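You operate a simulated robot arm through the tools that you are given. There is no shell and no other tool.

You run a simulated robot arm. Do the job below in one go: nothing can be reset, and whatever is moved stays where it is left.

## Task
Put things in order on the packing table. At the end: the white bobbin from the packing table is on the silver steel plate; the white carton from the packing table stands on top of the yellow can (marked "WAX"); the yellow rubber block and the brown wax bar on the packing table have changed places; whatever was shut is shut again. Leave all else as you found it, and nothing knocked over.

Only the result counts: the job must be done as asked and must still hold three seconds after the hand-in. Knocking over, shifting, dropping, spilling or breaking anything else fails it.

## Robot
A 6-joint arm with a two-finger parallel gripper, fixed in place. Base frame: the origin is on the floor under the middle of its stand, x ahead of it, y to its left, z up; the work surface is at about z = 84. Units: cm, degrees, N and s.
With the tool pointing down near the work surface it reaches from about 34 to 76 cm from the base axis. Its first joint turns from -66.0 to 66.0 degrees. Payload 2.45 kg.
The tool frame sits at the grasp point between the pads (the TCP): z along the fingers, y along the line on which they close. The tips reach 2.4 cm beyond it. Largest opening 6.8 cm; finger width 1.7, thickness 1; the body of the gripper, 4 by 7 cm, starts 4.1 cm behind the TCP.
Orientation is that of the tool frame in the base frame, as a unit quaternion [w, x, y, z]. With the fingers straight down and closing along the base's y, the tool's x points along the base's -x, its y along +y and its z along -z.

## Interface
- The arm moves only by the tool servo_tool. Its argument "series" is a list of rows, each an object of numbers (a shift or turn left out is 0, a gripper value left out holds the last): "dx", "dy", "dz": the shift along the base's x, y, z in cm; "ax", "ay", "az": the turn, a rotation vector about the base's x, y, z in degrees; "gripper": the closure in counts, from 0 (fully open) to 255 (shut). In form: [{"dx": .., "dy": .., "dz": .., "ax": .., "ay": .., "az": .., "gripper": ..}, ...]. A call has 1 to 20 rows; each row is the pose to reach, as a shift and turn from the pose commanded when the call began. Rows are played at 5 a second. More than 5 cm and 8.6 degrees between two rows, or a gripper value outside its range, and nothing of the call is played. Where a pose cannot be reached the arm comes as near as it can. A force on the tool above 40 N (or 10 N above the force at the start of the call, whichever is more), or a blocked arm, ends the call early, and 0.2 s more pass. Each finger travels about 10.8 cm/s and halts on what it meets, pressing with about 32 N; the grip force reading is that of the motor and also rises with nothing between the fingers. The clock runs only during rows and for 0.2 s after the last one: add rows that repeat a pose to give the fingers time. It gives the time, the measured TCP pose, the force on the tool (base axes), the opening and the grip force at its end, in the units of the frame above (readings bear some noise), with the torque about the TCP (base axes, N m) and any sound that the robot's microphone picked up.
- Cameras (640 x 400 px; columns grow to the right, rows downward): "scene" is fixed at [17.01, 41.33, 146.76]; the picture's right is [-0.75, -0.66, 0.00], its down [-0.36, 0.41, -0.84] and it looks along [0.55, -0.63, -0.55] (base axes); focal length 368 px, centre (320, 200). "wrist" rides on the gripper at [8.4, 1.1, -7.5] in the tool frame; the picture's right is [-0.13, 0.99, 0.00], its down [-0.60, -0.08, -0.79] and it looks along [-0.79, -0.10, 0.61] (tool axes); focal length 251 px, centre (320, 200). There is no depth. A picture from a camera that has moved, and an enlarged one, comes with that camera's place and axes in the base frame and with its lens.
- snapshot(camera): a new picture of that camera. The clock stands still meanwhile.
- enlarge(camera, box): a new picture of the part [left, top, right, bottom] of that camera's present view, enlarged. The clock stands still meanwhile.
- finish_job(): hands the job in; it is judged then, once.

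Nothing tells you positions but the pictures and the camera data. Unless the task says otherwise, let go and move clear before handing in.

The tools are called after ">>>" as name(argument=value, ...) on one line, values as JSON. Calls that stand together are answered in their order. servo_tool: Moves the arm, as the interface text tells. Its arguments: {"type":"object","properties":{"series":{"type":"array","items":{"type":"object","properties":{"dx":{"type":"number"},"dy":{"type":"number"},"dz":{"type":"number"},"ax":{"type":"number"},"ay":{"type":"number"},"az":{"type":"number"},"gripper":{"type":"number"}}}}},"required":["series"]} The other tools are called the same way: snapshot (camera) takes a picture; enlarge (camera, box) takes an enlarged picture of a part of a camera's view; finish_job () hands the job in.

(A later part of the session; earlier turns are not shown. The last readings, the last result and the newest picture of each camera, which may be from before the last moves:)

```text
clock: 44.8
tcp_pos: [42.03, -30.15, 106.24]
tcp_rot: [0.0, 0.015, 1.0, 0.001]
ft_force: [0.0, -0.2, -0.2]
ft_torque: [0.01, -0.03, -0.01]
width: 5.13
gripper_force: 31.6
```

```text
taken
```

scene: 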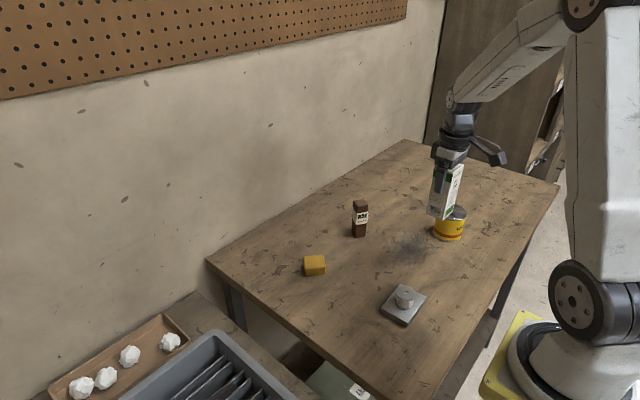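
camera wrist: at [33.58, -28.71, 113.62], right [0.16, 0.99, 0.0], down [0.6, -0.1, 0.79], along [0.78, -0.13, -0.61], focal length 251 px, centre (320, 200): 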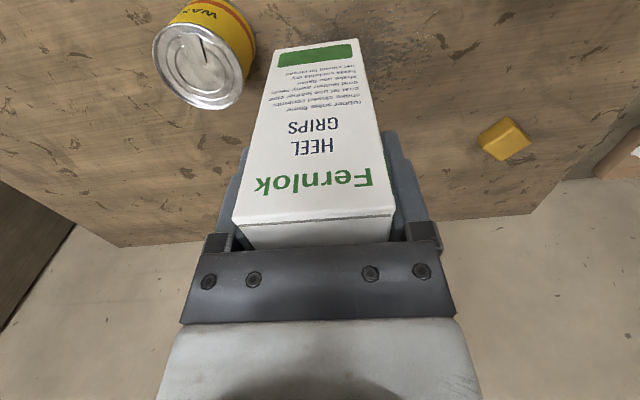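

>>> enlarge(camera="wrist", box=[120, 0, 280, 120])

>>> enlarge(camera="scene", box=[400, 160, 500, 250])

```text
3.33 times, centred on (200, 60) of wrist
camera zoom: at [33.58, -28.71, 113.62], right [0.16, 0.99, 0.0], down [0.6, -0.1, 0.79], along [0.78, -0.13, -0.61], focal length 838 px, centre (720, 667)
```

zoom: 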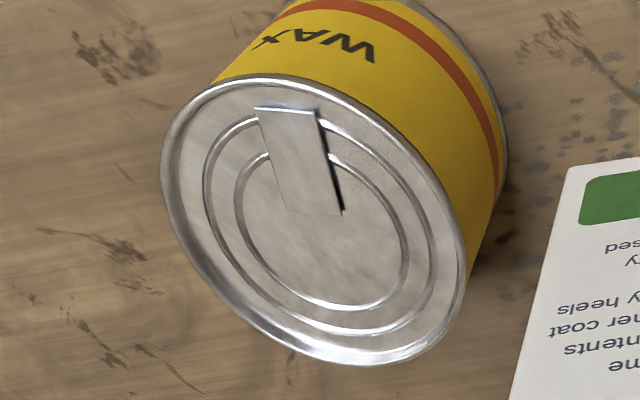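

```text
4.44 times, centred on (450, 205) of scene
camera zoom: at [17.01, 41.32, 146.76], right [-0.75, -0.66, 0.0], down [-0.36, 0.41, -0.84], along [0.55, -0.63, -0.55], focal length 1636 px, centre (-258, 178)
```

zoom: 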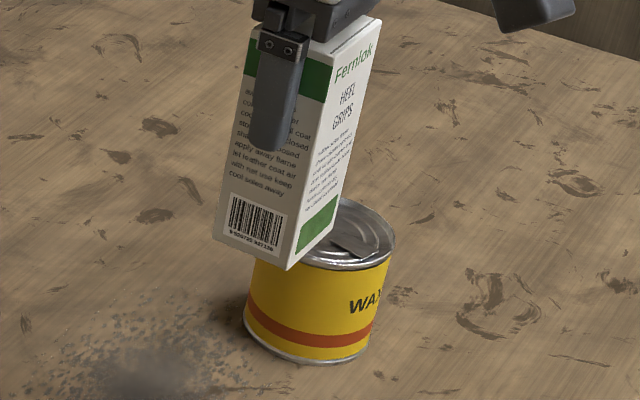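

Fitting the rim gives a can centre of about (42.15, -40.6), diameter about 7.3, top z≈91.4. I'll bring the carton over it.

>>> servo_tool(series=[{"dy": -0.3}, {"dy": -1.0}, {"dy": -2.2, "dx": 0.1}, {"dy": -3.6, "dx": 0.1}, {"dy": -5.2, "dx": 0.1}, {"dy": -6.8, "dx": 0.2}, {"dy": -8.2, "dx": 0.2}, {"dy": -9.4, "dx": 0.2}, {"dy": -10.2, "dx": 0.2}, {"dy": -10.5, "dx": 0.2}, {"dy": -10.5, "dx": 0.2, "dz": -1}, {"dy": -10.5, "dx": 0.2, "dz": -2.2}, {"dy": -10.5, "dx": 0.2, "dz": -3.4}, {"dy": -10.5, "dx": 0.2, "dz": -4}, {"dy": -10.5, "dx": 0.2, "dz": -4}])

>>> snapshot(camera="wrist")

>>> enlarge(camera="scene", box=[400, 160, 500, 250])

```text
clock: 48.0
tcp_pos: [42.24, -40.82, 102.11]
tcp_rot: [0.0, 0.015, 1.0, 0.0]
ft_force: [0.1, -0.1, -1.0]
ft_torque: [-0.02, 0.0, 0.0]
width: 5.16
gripper_force: 32.1
```

```text
taken
camera wrist: at [33.77, -39.22, 109.54], right [0.16, 0.99, 0.0], down [0.6, -0.1, 0.79], along [0.78, -0.13, -0.61], focal length 251 px, centre (320, 200)
```

wrist: 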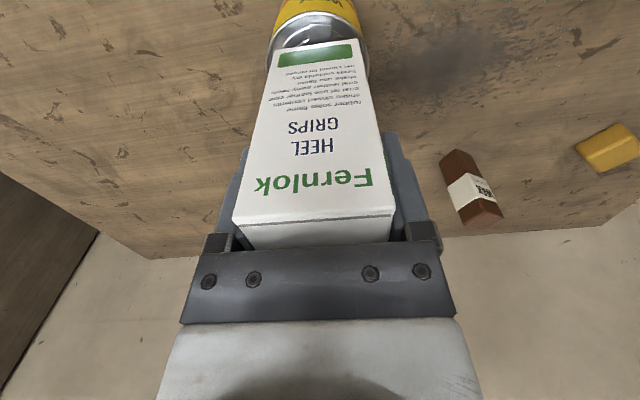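

```text
4.44 times, centred on (450, 205) of scene
camera zoom: at [17.01, 41.32, 146.76], right [-0.75, -0.66, 0.0], down [-0.36, 0.41, -0.84], along [0.55, -0.63, -0.55], focal length 1636 px, centre (-258, 178)
```

zoom: 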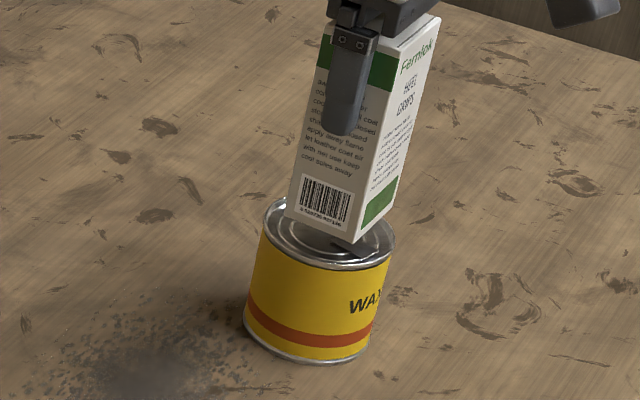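

>>> enlarge(camera="wrist", box=[240, 0, 400, 100])

>>> enlarge(camera="scene", box=[440, 195, 500, 235])

```text
4.00 times, centred on (320, 50) of wrist
camera zoom: at [33.77, -39.22, 109.54], right [0.16, 0.99, 0.0], down [0.6, -0.1, 0.79], along [0.78, -0.13, -0.61], focal length 1006 px, centre (320, 800)
```

zoom: 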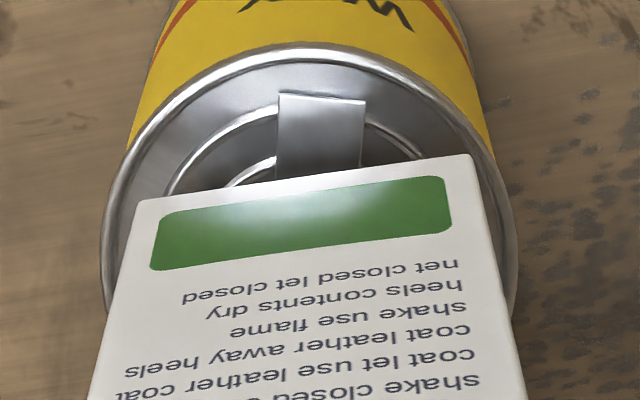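

```text
10.00 times, centred on (470, 215) of scene
camera zoom: at [17.01, 41.32, 146.76], right [-0.75, -0.66, 0.0], down [-0.36, 0.41, -0.84], along [0.55, -0.63, -0.55], focal length 3680 px, centre (-1180, 50)
```

zoom: 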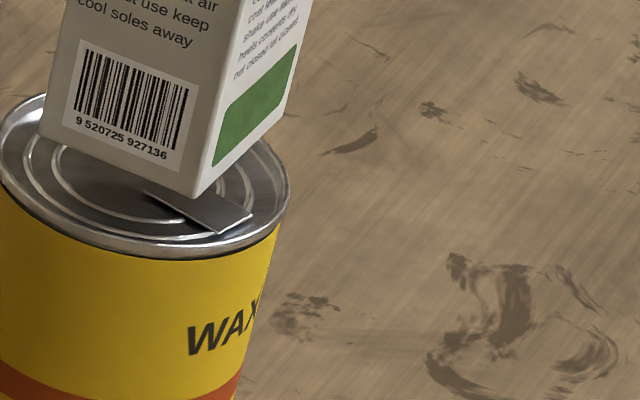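

The carton is centred to about 0.15 cm. I'll nudge it and lower gently until contact.

>>> servo_tool(series=[{"dx": 0.15, "dy": -0.12}, {"dx": 0.15, "dy": -0.12, "dz": -0.3}, {"dx": 0.15, "dy": -0.12, "dz": -0.6}, {"dx": 0.15, "dy": -0.12, "dz": -0.9}, {"dx": 0.15, "dy": -0.12, "dz": -1.1}, {"dx": 0.15, "dy": -0.12, "dz": -1.2}, {"dx": 0.15, "dy": -0.12, "dz": -1.2}])

>>> enlarge(camera="scene", box=[430, 195, 490, 235])

```text
clock: 49.6
tcp_pos: [42.3, -40.97, 101.14]
tcp_rot: [0.001, 0.015, 1.0, -0.001]
ft_force: [0.7, 0.0, -1.0]
ft_torque: [-0.01, 0.0, -0.02]
width: 5.15
gripper_force: 31.9
```

```text
10.00 times, centred on (460, 215) of scene
camera zoom: at [17.01, 41.32, 146.76], right [-0.75, -0.66, 0.0], down [-0.36, 0.41, -0.84], along [0.55, -0.63, -0.55], focal length 3680 px, centre (-1080, 50)
```

zoom: 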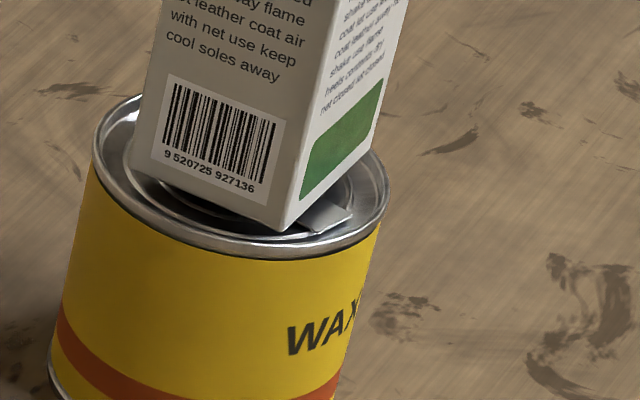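

>>> servo_tool(series=[{"dz": -0.08}, {"dz": -0.16}, {"dz": -0.24}, {"dz": -0.3}, {"dz": -0.3}])

>>> enlarge(camera="scene", box=[430, 195, 490, 235])

```text
clock: 50.8
tcp_pos: [42.37, -40.88, 100.82]
tcp_rot: [0.0, 0.015, 1.0, 0.0]
ft_force: [0.0, -0.3, 0.8]
ft_torque: [0.04, -0.04, -0.01]
width: 5.15
gripper_force: 31.9
```

```text
10.00 times, centred on (460, 215) of scene
camera zoom: at [17.01, 41.33, 146.76], right [-0.75, -0.66, 0.0], down [-0.36, 0.41, -0.84], along [0.55, -0.63, -0.55], focal length 3680 px, centre (-1080, 50)
```

zoom: 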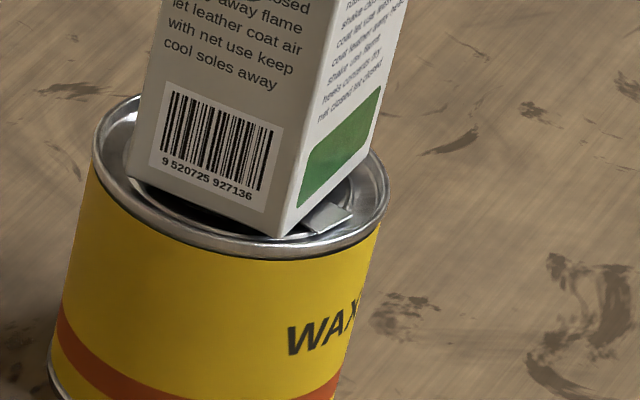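

>>> servo_tool(series=[{"dz": -0.06}, {"dz": -0.12}, {"dz": -0.18}, {"dz": -0.22}, {"dz": -0.22}])

>>> enlarge(camera="scene", box=[430, 195, 490, 235])

```text
clock: 52.0
tcp_pos: [42.43, -40.88, 100.72]
tcp_rot: [0.001, 0.015, 1.0, -0.002]
ft_force: [-2.5, 1.5, 22.4]
ft_torque: [0.3, 0.28, -0.04]
width: 5.13
gripper_force: 31.9
```

```text
10.00 times, centred on (460, 215) of scene
camera zoom: at [16.97, 41.36, 146.76], right [-0.75, -0.66, 0.0], down [-0.36, 0.41, -0.84], along [0.55, -0.63, -0.55], focal length 3680 px, centre (-1080, 50)
```

zoom: 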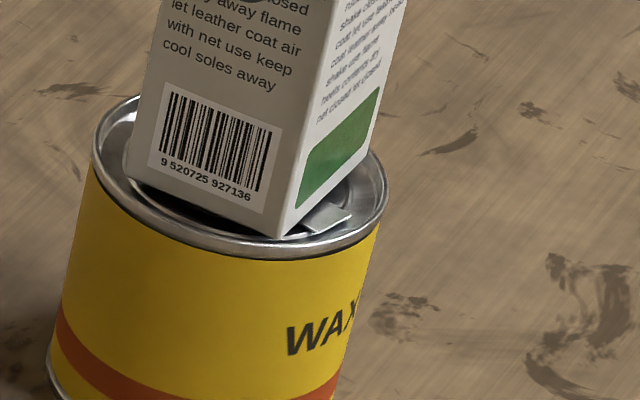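

Contact at 22 N. I'll ease off the pressure a little and check.

>>> servo_tool(series=[{"dz": 0.06}, {"dz": 0.12}, {"dz": 0.12}])

>>> enlarge(camera="wrist", box=[240, 0, 400, 100])

>>> enlarge(camera="scene", box=[400, 150, 500, 250])

```text
clock: 52.8
tcp_pos: [42.27, -40.88, 100.6]
tcp_rot: [0.001, 0.015, 1.0, -0.001]
ft_force: [0.0, 0.4, 18.1]
ft_torque: [-0.04, -0.02, 0.02]
width: 5.14
gripper_force: 32.6
```

```text
4.00 times, centred on (320, 50) of wrist
camera zoom: at [33.95, -39.35, 108.1], right [0.16, 0.99, 0.0], down [0.6, -0.1, 0.79], along [0.78, -0.13, -0.61], focal length 1006 px, centre (320, 800)
```

zoom: 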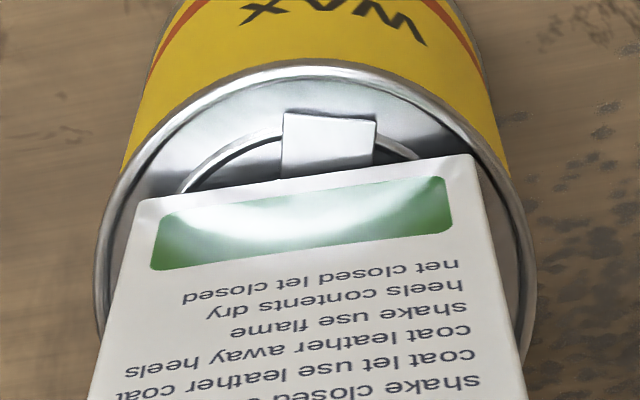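

```text
4.00 times, centred on (450, 200) of scene
camera zoom: at [16.98, 41.35, 146.76], right [-0.75, -0.66, 0.0], down [-0.36, 0.41, -0.84], along [0.55, -0.63, -0.55], focal length 1472 px, centre (-200, 200)
```

zoom: 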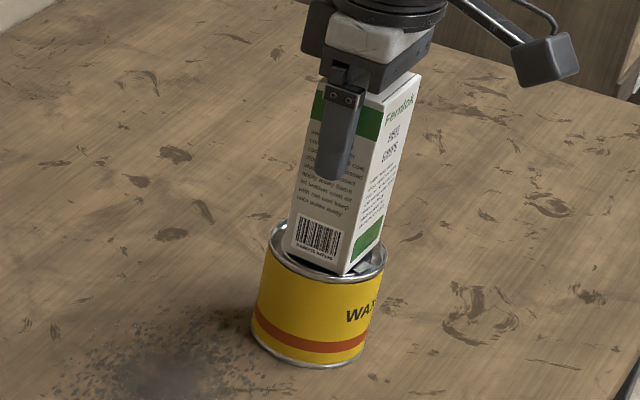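

>>> servo_tool(series=[{"dz": 0.06}, {"dz": 0.12}, {"dz": 0.12}])

```text
clock: 53.6
tcp_pos: [42.21, -40.91, 100.78]
tcp_rot: [0.0, 0.015, 1.0, 0.0]
ft_force: [2.6, -1.2, 8.3]
ft_torque: [-0.19, -0.39, -0.01]
width: 5.15
gripper_force: 32.1
```

>>> servo_tool(series=[{"gripper": 75}, {"gripper": 60}, {"gripper": 50}, {"gripper": 35}, {"gripper": 15}, {"gripper": 0}, {"gripper": 0}])

>>> enlarge(camera="scene", box=[400, 150, 500, 250])

>>> snapshot(camera="wrist")

```text
clock: 55.2
tcp_pos: [42.25, -40.85, 100.87]
tcp_rot: [0.0, 0.015, 1.0, 0.0]
ft_force: [1.0, 0.3, -0.3]
ft_torque: [0.02, 0.02, 0.02]
width: 6.83
gripper_force: 0.0
```

```text
4.00 times, centred on (450, 200) of scene
camera zoom: at [17.01, 41.33, 146.76], right [-0.75, -0.66, 0.0], down [-0.36, 0.41, -0.84], along [0.55, -0.63, -0.55], focal length 1472 px, centre (-200, 200)
```

zoom: 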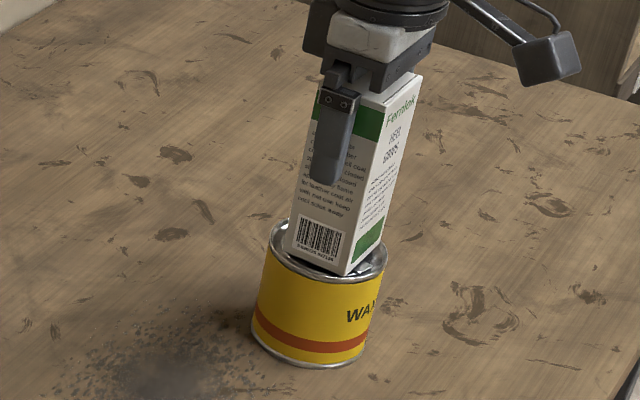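

```text
taken
camera wrist: at [33.89, -39.36, 108.17], right [0.16, 0.99, 0.0], down [0.6, -0.1, 0.79], along [0.78, -0.13, -0.61], focal length 251 px, centre (320, 200)
```

wrist: 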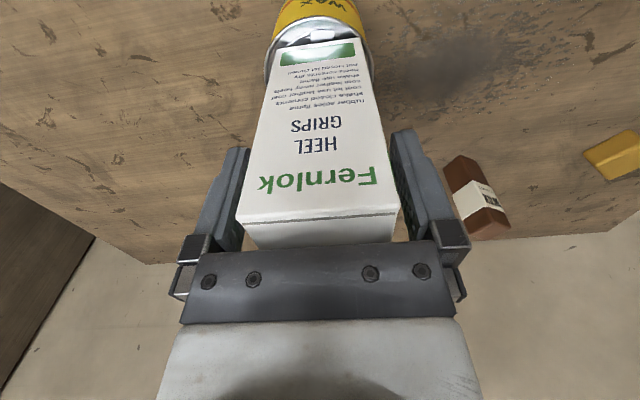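

The carton stands on the can. I'll rise straight up and clear of it.

>>> servo_tool(series=[{"dz": 0.8}, {"dz": 2}, {"dz": 3.5}, {"dz": 5.5}, {"dz": 8}, {"dz": 10}, {"dz": 11}, {"dz": 11}])

>>> snapshot(camera="wrist")

>>> enlarge(camera="scene", box=[400, 150, 500, 250])

```text
clock: 57.0
tcp_pos: [42.47, -40.76, 111.89]
tcp_rot: [0.0, 0.015, 1.0, 0.0]
ft_force: [0.0, -0.4, 0.7]
ft_torque: [0.01, -0.04, -0.04]
width: 6.78
gripper_force: 0.1
```

```text
taken
camera wrist: at [33.95, -39.31, 119.25], right [0.16, 0.99, 0.0], down [0.6, -0.1, 0.79], along [0.78, -0.13, -0.61], focal length 251 px, centre (320, 200)
```

wrist: 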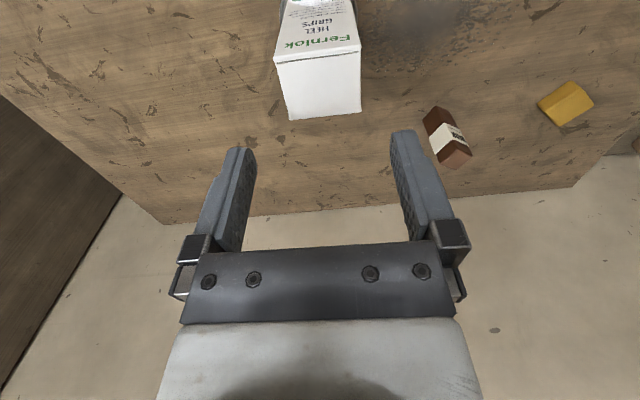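

```text
4.00 times, centred on (450, 200) of scene
camera zoom: at [17.01, 41.33, 146.76], right [-0.75, -0.66, 0.0], down [-0.36, 0.41, -0.84], along [0.55, -0.63, -0.55], focal length 1472 px, centre (-200, 200)
```

zoom: 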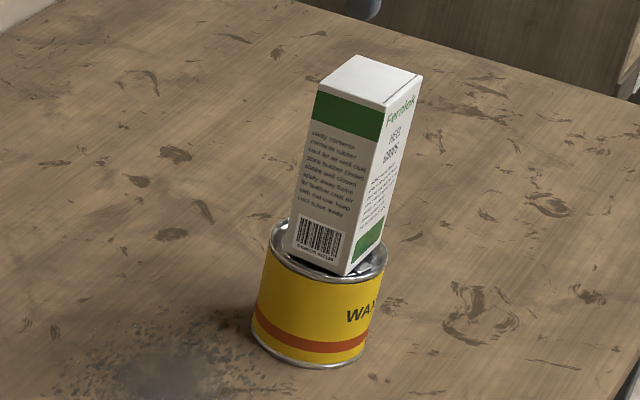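

The carton stands well on the can. Next is the swap: I'll go above the yellow block with the tool turned to about -42°, to grip its 4.5 cm sides.

>>> servo_tool(series=[{"dx": 1, "dy": 2, "az": -3}, {"dx": 2.6, "dy": 5, "az": -7}, {"dx": 4.4, "dy": 8.4, "az": -11}, {"dx": 6.2, "dy": 11.8, "az": -15}, {"dx": 8, "dy": 15.2, "az": -19}, {"dx": 9.8, "dy": 18.6, "az": -23}, {"dx": 11.6, "dy": 22, "az": -27, "dz": -1}, {"dx": 13.4, "dy": 25.4, "az": -31, "dz": -3}, {"dx": 15.2, "dy": 28.8, "az": -35, "dz": -6}, {"dx": 16.8, "dy": 31.8, "az": -38, "dz": -9}, {"dx": 17.9, "dy": 33.8, "az": -40.4, "dz": -12}, {"dx": 17.9, "dy": 33.8, "az": -40.4, "dz": -15}, {"dx": 17.9, "dy": 33.8, "az": -40.4, "dz": -15}, {"dx": 17.9, "dy": 33.8, "az": -40.4, "dz": -15}])

>>> snapshot(camera="wrist")

>>> snapshot(camera="scene")

```text
clock: 60.0
tcp_pos: [60.41, -6.8, 96.81]
tcp_rot: [0.0, 0.36, 0.933, 0.0]
ft_force: [-0.1, -1.4, 0.1]
ft_torque: [0.0, -0.02, -0.01]
width: 6.79
gripper_force: 0.1
```

```text
taken
camera wrist: at [54.85, -0.25, 104.16], right [0.76, 0.65, 0.0], down [0.39, -0.46, 0.79], along [0.51, -0.6, -0.61], focal length 251 px, centre (320, 200)
```

wrist: 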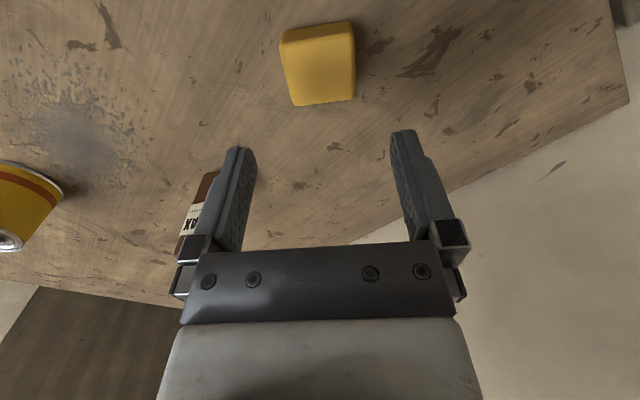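

```text
taken
```

scene: 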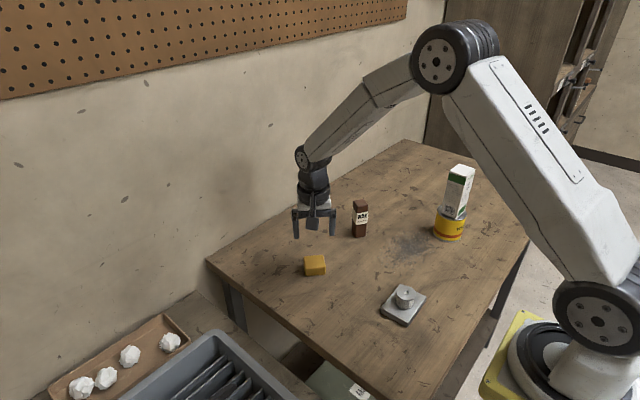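

>>> enlarge(camera="wrist", box=[240, 10, 400, 110])

```text
4.00 times, centred on (320, 60) of wrist
camera zoom: at [54.85, -0.25, 104.16], right [0.76, 0.65, 0.0], down [0.39, -0.46, 0.79], along [0.51, -0.6, -0.61], focal length 1006 px, centre (320, 760)
```

zoom: 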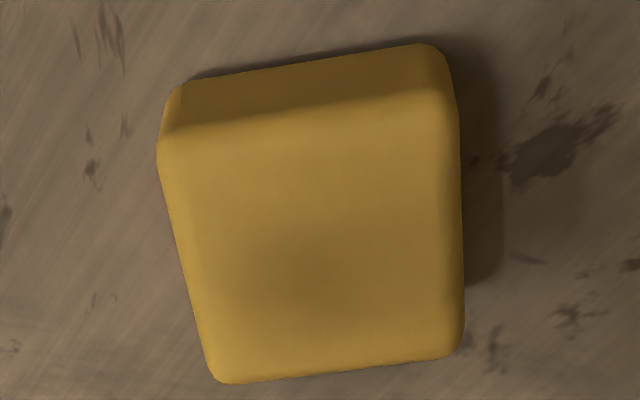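

The block is well aligned with the tool, centred near (60.38, -6.73). I'll descend and grip it.

>>> servo_tool(series=[{"dz": -2.5}, {"dz": -5}, {"dz": -7}, {"dz": -8.5}, {"dz": -9.5}, {"dz": -9.95}, {"dz": -9.95}])

>>> enlarge(camera="wrist", box=[160, 50, 480, 250])

>>> enlarge(camera="scene", box=[270, 220, 370, 290])

```text
clock: 61.6
tcp_pos: [60.17, -6.96, 86.86]
tcp_rot: [0.0, 0.359, 0.933, 0.0]
ft_force: [0.1, -0.8, -0.2]
ft_torque: [-0.03, 0.0, 0.0]
width: 6.78
gripper_force: 0.1
```

```text
2.00 times, centred on (320, 150) of wrist
camera zoom: at [54.7, -0.33, 94.23], right [0.76, 0.65, 0.0], down [0.39, -0.46, 0.79], along [0.51, -0.6, -0.61], focal length 503 px, centre (320, 300)
```

zoom: 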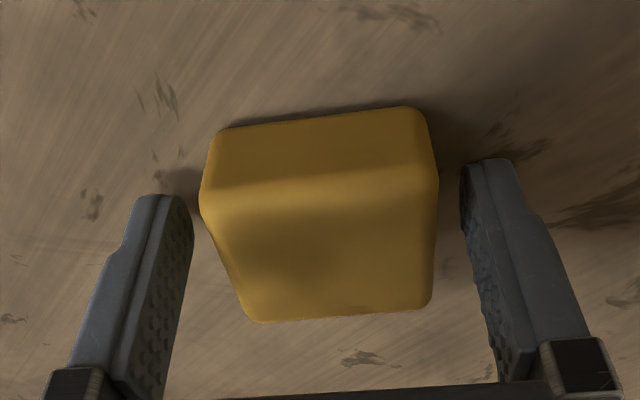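

```text
5.71 times, centred on (320, 255) of scene
camera zoom: at [17.01, 41.33, 146.76], right [-0.75, -0.66, 0.0], down [-0.36, 0.41, -0.84], along [0.55, -0.63, -0.55], focal length 2103 px, centre (320, -114)
```

zoom: 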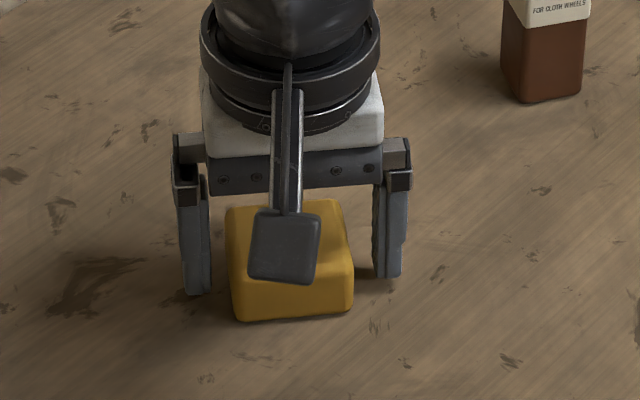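

>>> servo_tool(series=[{"gripper": 50}, {"gripper": 80}, {"gripper": 255}, {"gripper": 255}, {"gripper": 255}, {"gripper": 255}])

>>> servo_tool(series=[{"dz": 0.1}, {"dz": 0.3}, {"dz": 0.6}, {"dz": 1.0}, {"dz": 1.5}, {"dz": 2.0}, {"dz": 2.5}, {"dz": 3.0}, {"dz": 3.0}])

>>> enlarge(camera="wrist", box=[160, 50, 480, 250])

```text
clock: 63.0
tcp_pos: [60.21, -6.95, 86.96]
tcp_rot: [0.0, 0.359, 0.933, 0.0]
ft_force: [0.5, -0.4, -0.4]
ft_torque: [-0.01, -0.03, 0.01]
width: 4.92
gripper_force: 32.1
```

```text
clock: 65.0
tcp_pos: [60.2, -7.08, 89.84]
tcp_rot: [0.0, 0.359, 0.933, -0.001]
ft_force: [0.3, -0.6, -1.3]
ft_torque: [-0.02, -0.01, 0.05]
width: 4.96
gripper_force: 32.3
```

```text
2.00 times, centred on (320, 150) of wrist
camera zoom: at [54.69, -0.44, 97.18], right [0.76, 0.65, 0.0], down [0.4, -0.46, 0.79], along [0.51, -0.6, -0.61], focal length 503 px, centre (320, 300)
```

zoom: 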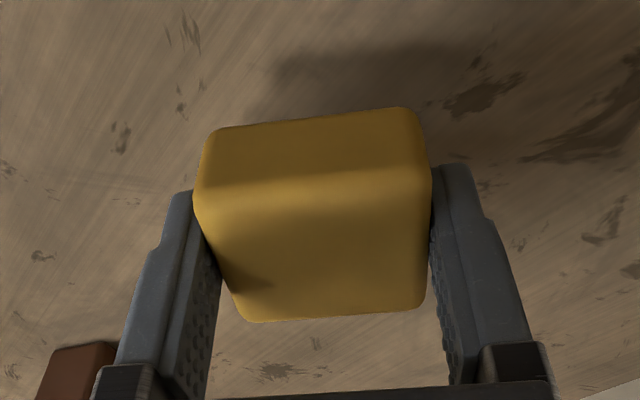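

The block is held. I'll carry it to a temporary free spot near (54, -16) and set it down.

>>> servo_tool(series=[{"dx": -0.3, "dy": -0.4}, {"dx": -1, "dy": -1.4}, {"dx": -2.2, "dy": -3.2}, {"dx": -3.5, "dy": -5.1}, {"dx": -4.8, "dy": -7}, {"dx": -5.8, "dy": -8.5}, {"dx": -6.23, "dy": -9.15}, {"dx": -6.23, "dy": -9.15}, {"dx": -6.23, "dy": -9.15, "dz": -0.8}, {"dx": -6.23, "dy": -9.15, "dz": -1.6}, {"dx": -6.23, "dy": -9.15, "dz": -2.3}, {"dx": -6.23, "dy": -9.15, "dz": -2.7}, {"dx": -6.23, "dy": -9.15, "dz": -2.9}, {"dx": -6.23, "dy": -9.15, "dz": -2.9}])

>>> enlarge(camera="wrist", box=[160, 50, 480, 250])

>>> snapshot(camera="scene")

```text
clock: 68.0
tcp_pos: [54.05, -16.18, 87.01]
tcp_rot: [0.0, 0.36, 0.933, 0.0]
ft_force: [0.2, 0.8, -1.4]
ft_torque: [0.02, -0.01, 0.01]
width: 4.94
gripper_force: 31.5
```

```text
2.00 times, centred on (320, 150) of wrist
camera zoom: at [48.42, -9.54, 94.32], right [0.76, 0.65, 0.0], down [0.39, -0.46, 0.79], along [0.51, -0.6, -0.61], focal length 503 px, centre (320, 300)
```

zoom: 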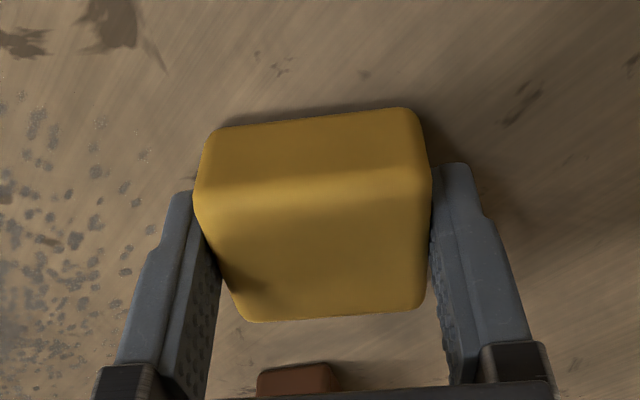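

```text
taken
```

scene: 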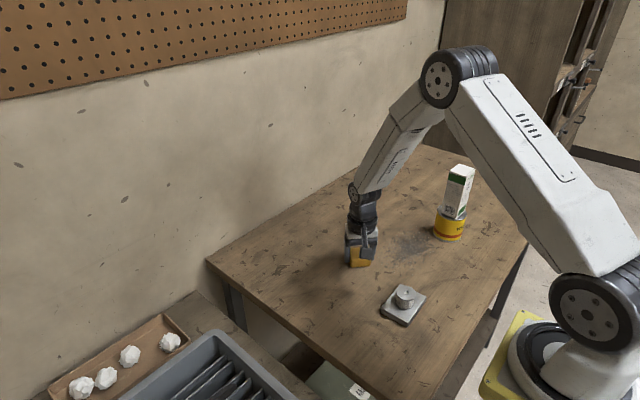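

>>> servo_tool(series=[{"dz": -0.06}, {"dz": -0.1}, {"dz": -0.1}, {"dz": -0.1, "gripper": 80}, {"dz": -0.1, "gripper": 60}, {"dz": -0.1, "gripper": 30}, {"dz": -0.1, "gripper": 0}, {"dz": -0.1, "gripper": 0}])

>>> servo_tool(series=[{"dz": 1}, {"dz": 3}, {"dz": 6}, {"dz": 9.5}, {"dz": 13}, {"dz": 15}, {"dz": 15}])

>>> snapshot(camera="wrist")

>>> snapshot(camera="scene")

```text
clock: 69.8
tcp_pos: [54.13, -16.25, 86.99]
tcp_rot: [-0.001, 0.359, 0.933, 0.0]
ft_force: [0.9, -0.7, -1.3]
ft_torque: [0.02, -0.01, 0.02]
width: 6.79
gripper_force: 0.1
```

```text
clock: 71.4
tcp_pos: [53.95, -16.36, 101.88]
tcp_rot: [0.0, 0.359, 0.933, 0.0]
ft_force: [-0.2, 0.3, 0.5]
ft_torque: [0.01, -0.04, 0.03]
width: 6.8
gripper_force: 0.0
```

```text
taken
camera wrist: at [48.32, -9.63, 109.18], right [0.76, 0.65, 0.0], down [0.4, -0.46, 0.79], along [0.51, -0.6, -0.61], focal length 251 px, centre (320, 200)
```

wrist: 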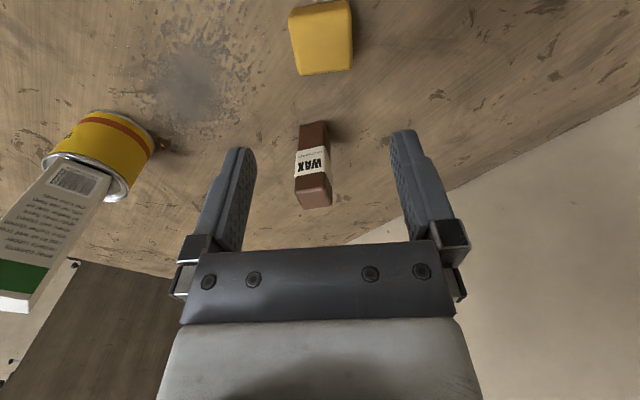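

```text
taken
```

scene: 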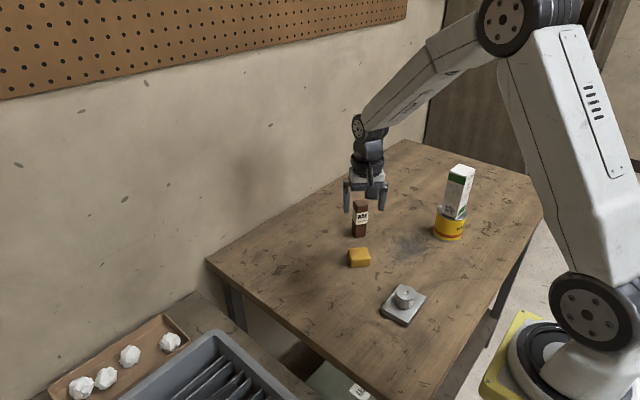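

>>> enlarge(camera="wrist", box=[250, 110, 390, 220])

```text
3.64 times, centred on (320, 165) of wrist
camera zoom: at [48.32, -9.63, 109.18], right [0.76, 0.65, 0.0], down [0.4, -0.46, 0.79], along [0.51, -0.6, -0.61], focal length 914 px, centre (320, 327)
```

zoom: 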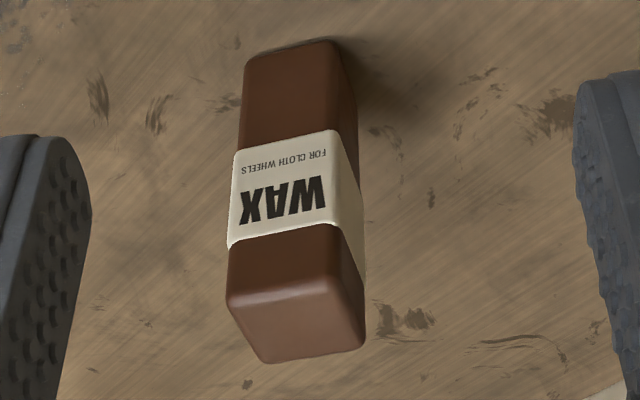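

The wax bar is at about (60.6, -24.9), upright, yaw about -32° for the tool. I'll position above it to refine.

>>> servo_tool(series=[{"dx": 1.5, "dy": -2, "az": 2.5}, {"dx": 3.3, "dy": -4.5, "az": 5}, {"dx": 5, "dy": -6.8, "az": 7.5}, {"dx": 6.2, "dy": -8.3, "az": 10}, {"dx": 6.65, "dy": -8.88, "az": 10}, {"dx": 6.65, "dy": -8.88, "az": 10}, {"dx": 6.65, "dy": -8.88, "az": 10}])

>>> snapshot(camera="wrist")

>>> enlarge(camera="wrist", box=[250, 20, 390, 150])

```text
clock: 73.0
tcp_pos: [60.66, -25.11, 101.82]
tcp_rot: [0.0, 0.276, 0.961, -0.001]
ft_force: [0.9, -0.4, 0.4]
ft_torque: [-0.01, 0.02, 0.02]
width: 6.81
gripper_force: 0.1
```

```text
taken
camera wrist: at [54.07, -19.52, 109.2], right [0.64, 0.77, 0.0], down [0.47, -0.39, 0.79], along [0.61, -0.51, -0.61], focal length 251 px, centre (320, 200)
```

wrist: 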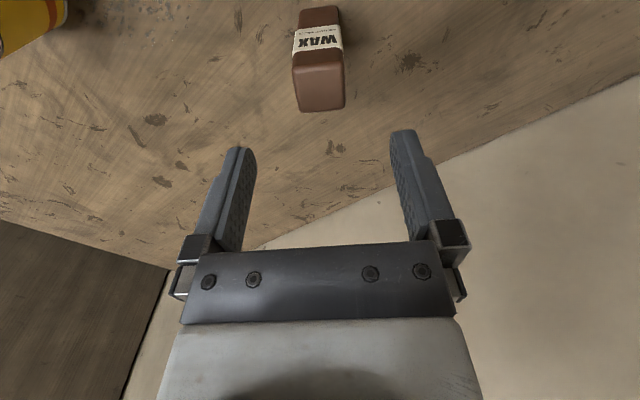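

```text
3.08 times, centred on (320, 85) of wrist
camera zoom: at [54.07, -19.52, 109.2], right [0.64, 0.77, 0.0], down [0.47, -0.39, 0.79], along [0.61, -0.51, -0.61], focal length 774 px, centre (320, 554)
```

zoom: 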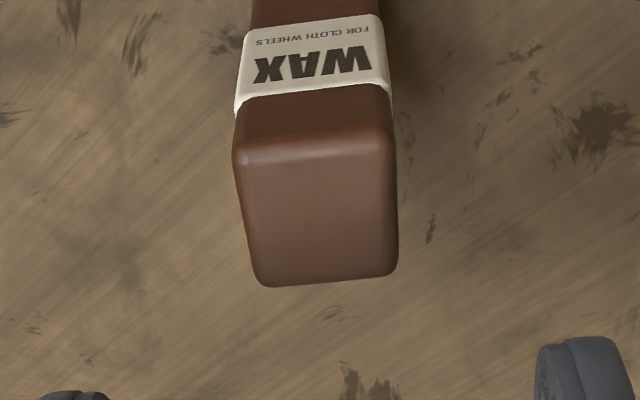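

The wax bar is aligned with the TCP to within 0.05 cm. I'll descend to TCP z≈91 and grip it.

>>> servo_tool(series=[{"dz": -2.5}, {"dz": -5}, {"dz": -7.5}, {"dz": -9.5}, {"dz": -10.6}, {"dz": -10.87}, {"dz": -10.87}])

>>> snapshot(camera="wrist")

>>> enlarge(camera="scene", box=[310, 180, 410, 280])

```text
clock: 74.6
tcp_pos: [60.6, -25.03, 91.05]
tcp_rot: [0.0, 0.277, 0.961, -0.001]
ft_force: [-0.5, -0.3, -0.5]
ft_torque: [0.0, 0.0, 0.02]
width: 6.82
gripper_force: 0.0
```

```text
taken
camera wrist: at [54.08, -19.43, 98.34], right [0.64, 0.77, 0.0], down [0.47, -0.39, 0.79], along [0.61, -0.51, -0.61], focal length 251 px, centre (320, 200)
```

wrist: 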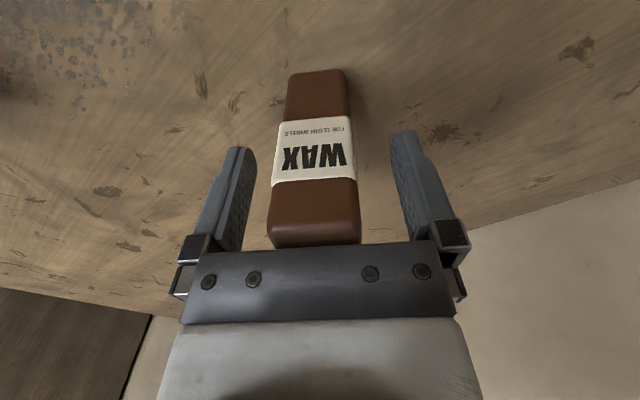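

```text
4.00 times, centred on (360, 230) of scene
camera zoom: at [17.01, 41.33, 146.76], right [-0.75, -0.66, 0.0], down [-0.36, 0.41, -0.84], along [0.55, -0.63, -0.55], focal length 1472 px, centre (160, 80)
```

zoom: 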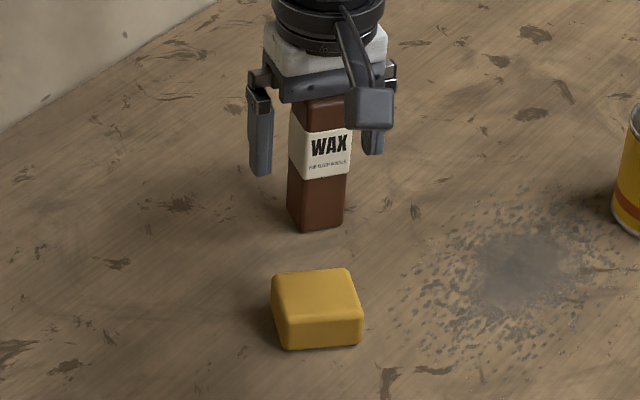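

>>> servo_tool(series=[{"gripper": 60}, {"gripper": 110}, {"gripper": 130}, {"gripper": 145}, {"gripper": 255}, {"gripper": 255}, {"gripper": 255}])

>>> enlarge(camera="wrist", box=[220, 50, 420, 250])

>>> servo_tool(series=[{"dz": 0.1}, {"dz": 0.3}, {"dz": 0.6}, {"dz": 1.0}, {"dz": 1.5}, {"dz": 2.0}, {"dz": 2.0}])

>>> enlarge(camera="wrist", box=[220, 50, 420, 250])

>>> enlarge(camera="scene", box=[310, 180, 410, 280])

```text
clock: 76.2
tcp_pos: [60.56, -25.01, 91.02]
tcp_rot: [0.0, 0.276, 0.961, -0.001]
ft_force: [1.1, -0.2, 1.3]
ft_torque: [-0.03, 0.05, 0.03]
width: 3.16
gripper_force: 31.4
```

```text
2.00 times, centred on (320, 150) of wrist
camera zoom: at [54.08, -19.42, 98.35], right [0.64, 0.77, 0.0], down [0.47, -0.39, 0.79], along [0.61, -0.51, -0.61], focal length 503 px, centre (320, 300)
```

zoom: 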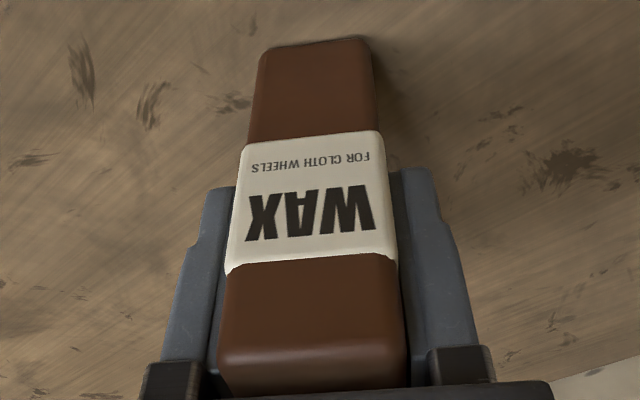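

```text
clock: 77.8
tcp_pos: [60.71, -24.99, 93.03]
tcp_rot: [0.0, 0.276, 0.961, 0.001]
ft_force: [-0.2, -0.4, -1.3]
ft_torque: [0.0, 0.01, -0.02]
width: 3.14
gripper_force: 31.8
```

```text
2.00 times, centred on (320, 150) of wrist
camera zoom: at [54.07, -19.43, 100.37], right [0.64, 0.77, 0.0], down [0.47, -0.39, 0.79], along [0.61, -0.51, -0.61], focal length 503 px, centre (320, 300)
```

zoom: 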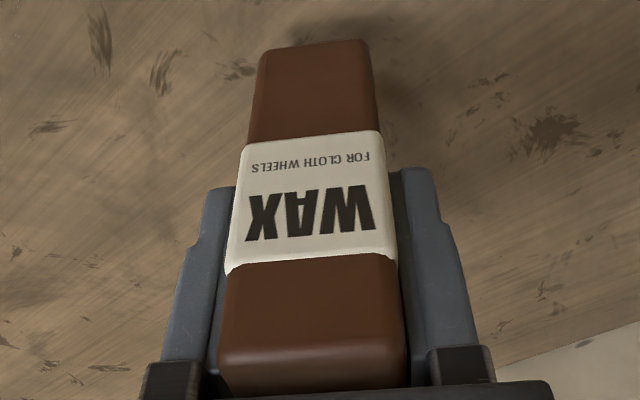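

```text
4.00 times, centred on (360, 230) of scene
camera zoom: at [17.01, 41.32, 146.76], right [-0.75, -0.66, 0.0], down [-0.36, 0.41, -0.84], along [0.55, -0.63, -0.55], focal length 1472 px, centre (160, 80)
```

zoom: 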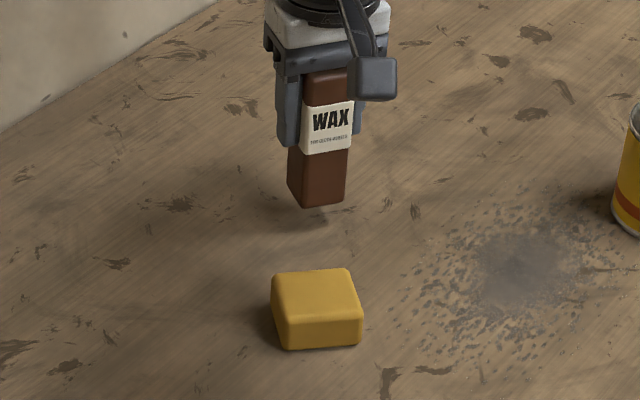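

The bar is held and upright. I'll lift a bit more and carry it to the block's former place, (60.3, -6.75).

>>> servo_tool(series=[{"dz": 0.4}, {"dz": 1.0}, {"dz": 1.6}, {"dz": 2.0}, {"dz": 2.2, "dy": 0.4}, {"dz": 2.2, "dy": 1.2}, {"dz": 2.2, "dy": 2.4}, {"dz": 2.2, "dy": 4.0, "dx": -0.1}, {"dz": 2.2, "dy": 5.8, "dx": -0.1}, {"dz": 2.2, "dy": 7.6, "dx": -0.15}, {"dz": 2.2, "dy": 9.4, "dx": -0.2}, {"dz": 2.2, "dy": 11.2, "dx": -0.2}, {"dz": 2.2, "dy": 13.0, "dx": -0.25}, {"dz": 2.2, "dy": 14.8, "dx": -0.3}, {"dz": 2.2, "dy": 16.4, "dx": -0.33}, {"dz": 2.2, "dy": 17.5, "dx": -0.33}, {"dz": 2.2, "dy": 18.0, "dx": -0.33}, {"dz": 2.2, "dy": 18.13, "dx": -0.33}, {"dz": 2.2, "dy": 18.13, "dx": -0.33}])

>>> snapshot(camera="wrist")

>>> snapshot(camera="scene")

```text
clock: 81.8
tcp_pos: [60.24, -6.85, 95.12]
tcp_rot: [0.0, 0.277, 0.961, 0.001]
ft_force: [0.4, -0.4, -1.5]
ft_torque: [-0.01, -0.02, 0.0]
width: 3.16
gripper_force: 32.6
```

```text
taken
camera wrist: at [53.71, -1.34, 102.55], right [0.64, 0.77, 0.0], down [0.47, -0.39, 0.79], along [0.61, -0.51, -0.61], focal length 251 px, centre (320, 200)
```

wrist: 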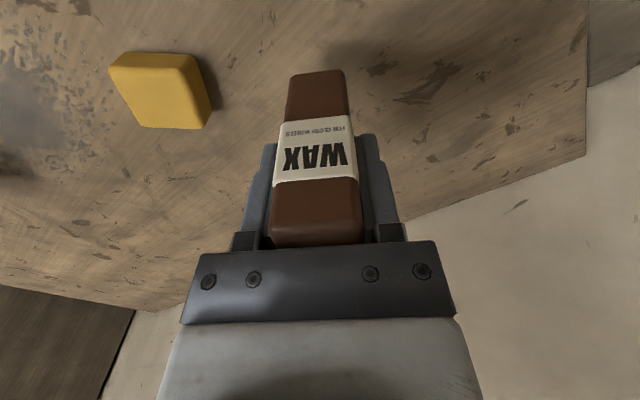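

```text
taken
```

scene: 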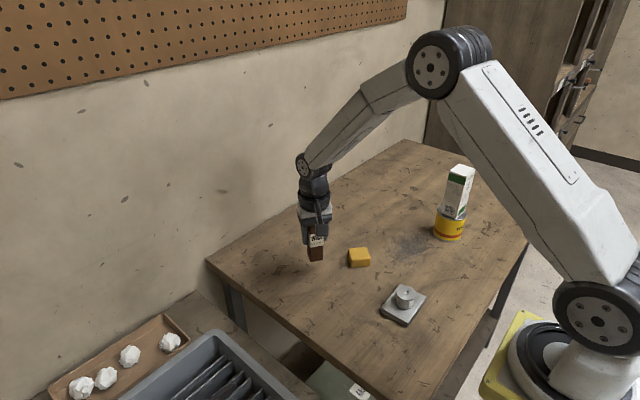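

>>> servo_tool(series=[{"dz": -0.6}, {"dz": -1.4}, {"dz": -2.2}, {"dz": -3.0}, {"dz": -3.6}, {"dz": -3.9}, {"dz": -4.05}, {"dz": -4.05}])

>>> servo_tool(series=[{"dz": -0.06}, {"dz": -0.12}, {"dz": -0.16}, {"dz": -0.16}])

>>> enlarge(camera="scene", box=[270, 200, 370, 300])

>>> enlarge(camera="wrist", box=[220, 50, 420, 250])

```text
clock: 83.6
tcp_pos: [60.43, -6.75, 91.02]
tcp_rot: [0.0, 0.277, 0.961, 0.0]
ft_force: [0.5, -0.2, -0.9]
ft_torque: [-0.01, 0.0, -0.01]
width: 3.15
gripper_force: 32.2
```

```text
clock: 84.6
tcp_pos: [60.38, -6.77, 91.06]
tcp_rot: [0.0, 0.276, 0.961, 0.0]
ft_force: [0.0, 0.5, 6.6]
ft_torque: [0.03, 0.12, -0.01]
width: 3.14
gripper_force: 32.4
```

```text
4.00 times, centred on (320, 250) of scene
camera zoom: at [16.99, 41.33, 146.77], right [-0.75, -0.66, 0.0], down [-0.36, 0.41, -0.84], along [0.55, -0.63, -0.55], focal length 1472 px, centre (320, 0)
```

zoom: 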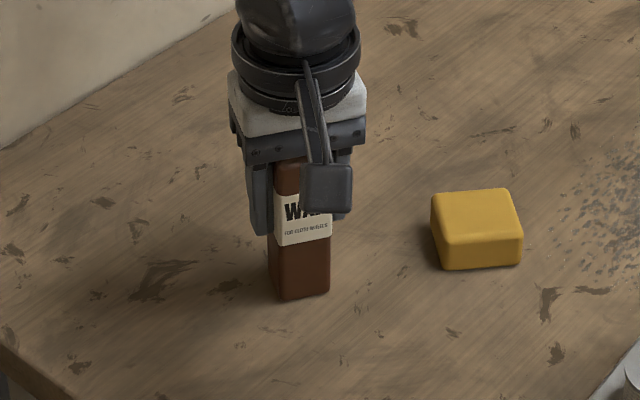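

```text
2.00 times, centred on (320, 150) of wrist
camera zoom: at [53.78, -1.32, 98.34], right [0.64, 0.77, 0.0], down [0.47, -0.39, 0.79], along [0.61, -0.51, -0.61], focal length 503 px, centre (320, 300)
```

zoom: 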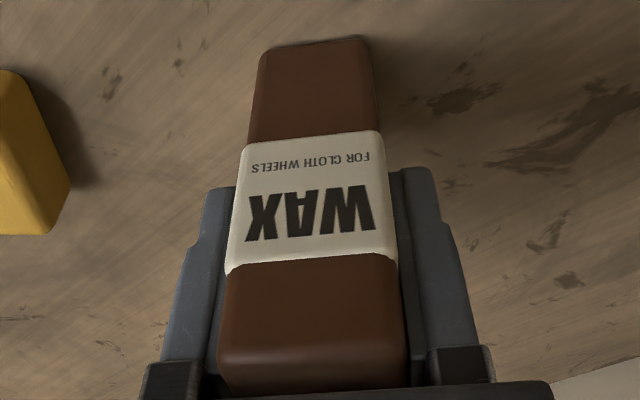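

The bar is down with light contact. I'll release it gently and rise.

>>> servo_tool(series=[{"gripper": 145}, {"gripper": 135}, {"gripper": 125}, {"gripper": 110}, {"gripper": 70}, {"gripper": 20}, {"gripper": 0}, {"gripper": 0}])

>>> servo_tool(series=[{"dz": 0.8}, {"dz": 2}, {"dz": 4}, {"dz": 6.5}, {"dz": 9}, {"dz": 11}, {"dz": 11}])

>>> snapshot(camera="wrist")

>>> snapshot(camera="scene")

```text
clock: 86.4
tcp_pos: [60.42, -6.82, 91.02]
tcp_rot: [0.0, 0.277, 0.961, 0.0]
ft_force: [-0.6, 0.2, -0.9]
ft_torque: [-0.01, 0.01, 0.02]
width: 6.82
gripper_force: 0.1
```

```text
clock: 88.0
tcp_pos: [60.35, -6.88, 102.07]
tcp_rot: [-0.001, 0.276, 0.961, 0.0]
ft_force: [-0.4, -0.2, -0.2]
ft_torque: [0.01, -0.01, 0.0]
width: 6.78
gripper_force: 0.1
```

```text
taken
camera wrist: at [53.77, -1.3, 109.46], right [0.64, 0.77, 0.0], down [0.47, -0.39, 0.79], along [0.61, -0.51, -0.61], focal length 251 px, centre (320, 200)
```

wrist: 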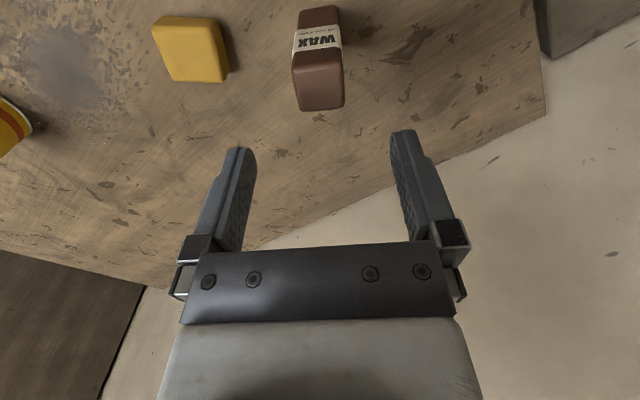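

```text
taken
```

scene: 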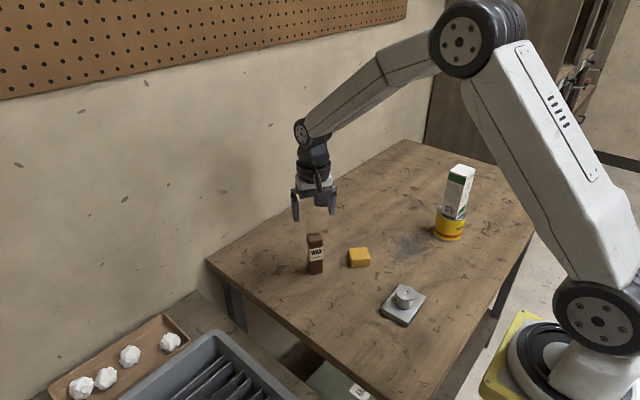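

The bar stands at the block's old place. I'll move back over the block with the tool at -42°.

>>> servo_tool(series=[{"dx": -1.5, "dy": -2.2, "az": -2.5}, {"dx": -3.2, "dy": -4.7, "az": -5}, {"dx": -4.9, "dy": -7.2, "az": -7.5}, {"dx": -6.0, "dy": -8.8, "az": -10}, {"dx": -6.32, "dy": -9.25, "az": -10, "dz": -1}, {"dx": -6.32, "dy": -9.25, "az": -10, "dz": -3.5}, {"dx": -6.32, "dy": -9.25, "az": -10, "dz": -6}, {"dx": -6.32, "dy": -9.25, "az": -10, "dz": -6}, {"dx": -6.32, "dy": -9.25, "az": -10, "dz": -6}])

>>> enlarge(camera="wrist", box=[160, 0, 480, 200])

```text
clock: 90.0
tcp_pos: [54.06, -16.24, 96.0]
tcp_rot: [0.0, 0.359, 0.933, 0.0]
ft_force: [0.4, 0.0, -0.2]
ft_torque: [0.02, 0.02, 0.01]
width: 6.77
gripper_force: 0.1
```

```text
2.00 times, centred on (320, 100) of wrist
camera zoom: at [48.55, -9.63, 103.39], right [0.76, 0.65, 0.0], down [0.39, -0.46, 0.79], along [0.51, -0.6, -0.61], focal length 503 px, centre (320, 400)
```

zoom: 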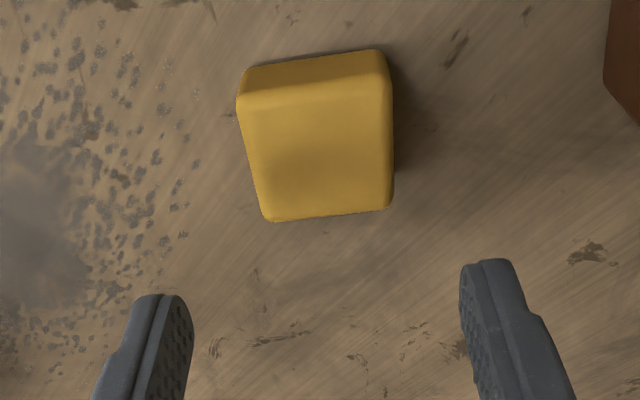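

The block is centred under the tool. I'll descend, grip, and lift.

>>> servo_tool(series=[{"dz": -2.5}, {"dz": -5}, {"dz": -7}, {"dz": -8.3}, {"dz": -9}, {"dz": -9.12}, {"dz": -9.12}, {"dz": -9.12, "gripper": 50}, {"dz": -9.12, "gripper": 75}, {"dz": -9.12, "gripper": 255}, {"dz": -9.12, "gripper": 255}, {"dz": -9.12, "gripper": 255}, {"dz": -9.12, "gripper": 255}])

>>> servo_tool(series=[{"dz": 0.1}, {"dz": 0.3}, {"dz": 0.6}, {"dz": 1.0}, {"dz": 1.5}, {"dz": 2.0}, {"dz": 2.5}, {"dz": 3.0}, {"dz": 3.0}])

>>> enlarge(camera="wrist", box=[160, 50, 480, 250])

```text
clock: 92.8
tcp_pos: [54.03, -16.09, 86.89]
tcp_rot: [0.0, 0.359, 0.933, -0.001]
ft_force: [-0.3, -0.3, -0.3]
ft_torque: [0.01, 0.0, -0.01]
width: 4.92
gripper_force: 31.8
```

```text
clock: 94.8
tcp_pos: [53.95, -16.07, 89.88]
tcp_rot: [0.0, 0.359, 0.933, 0.0]
ft_force: [-0.4, -0.1, -1.3]
ft_torque: [0.01, -0.02, 0.01]
width: 4.92
gripper_force: 32.0
```

```text
2.00 times, centred on (320, 150) of wrist
camera zoom: at [48.48, -9.56, 97.22], right [0.76, 0.65, 0.0], down [0.39, -0.46, 0.79], along [0.51, -0.6, -0.61], focal length 503 px, centre (320, 300)
```

zoom: 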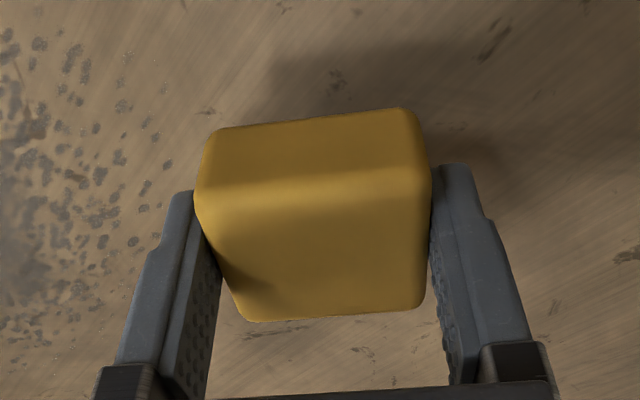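

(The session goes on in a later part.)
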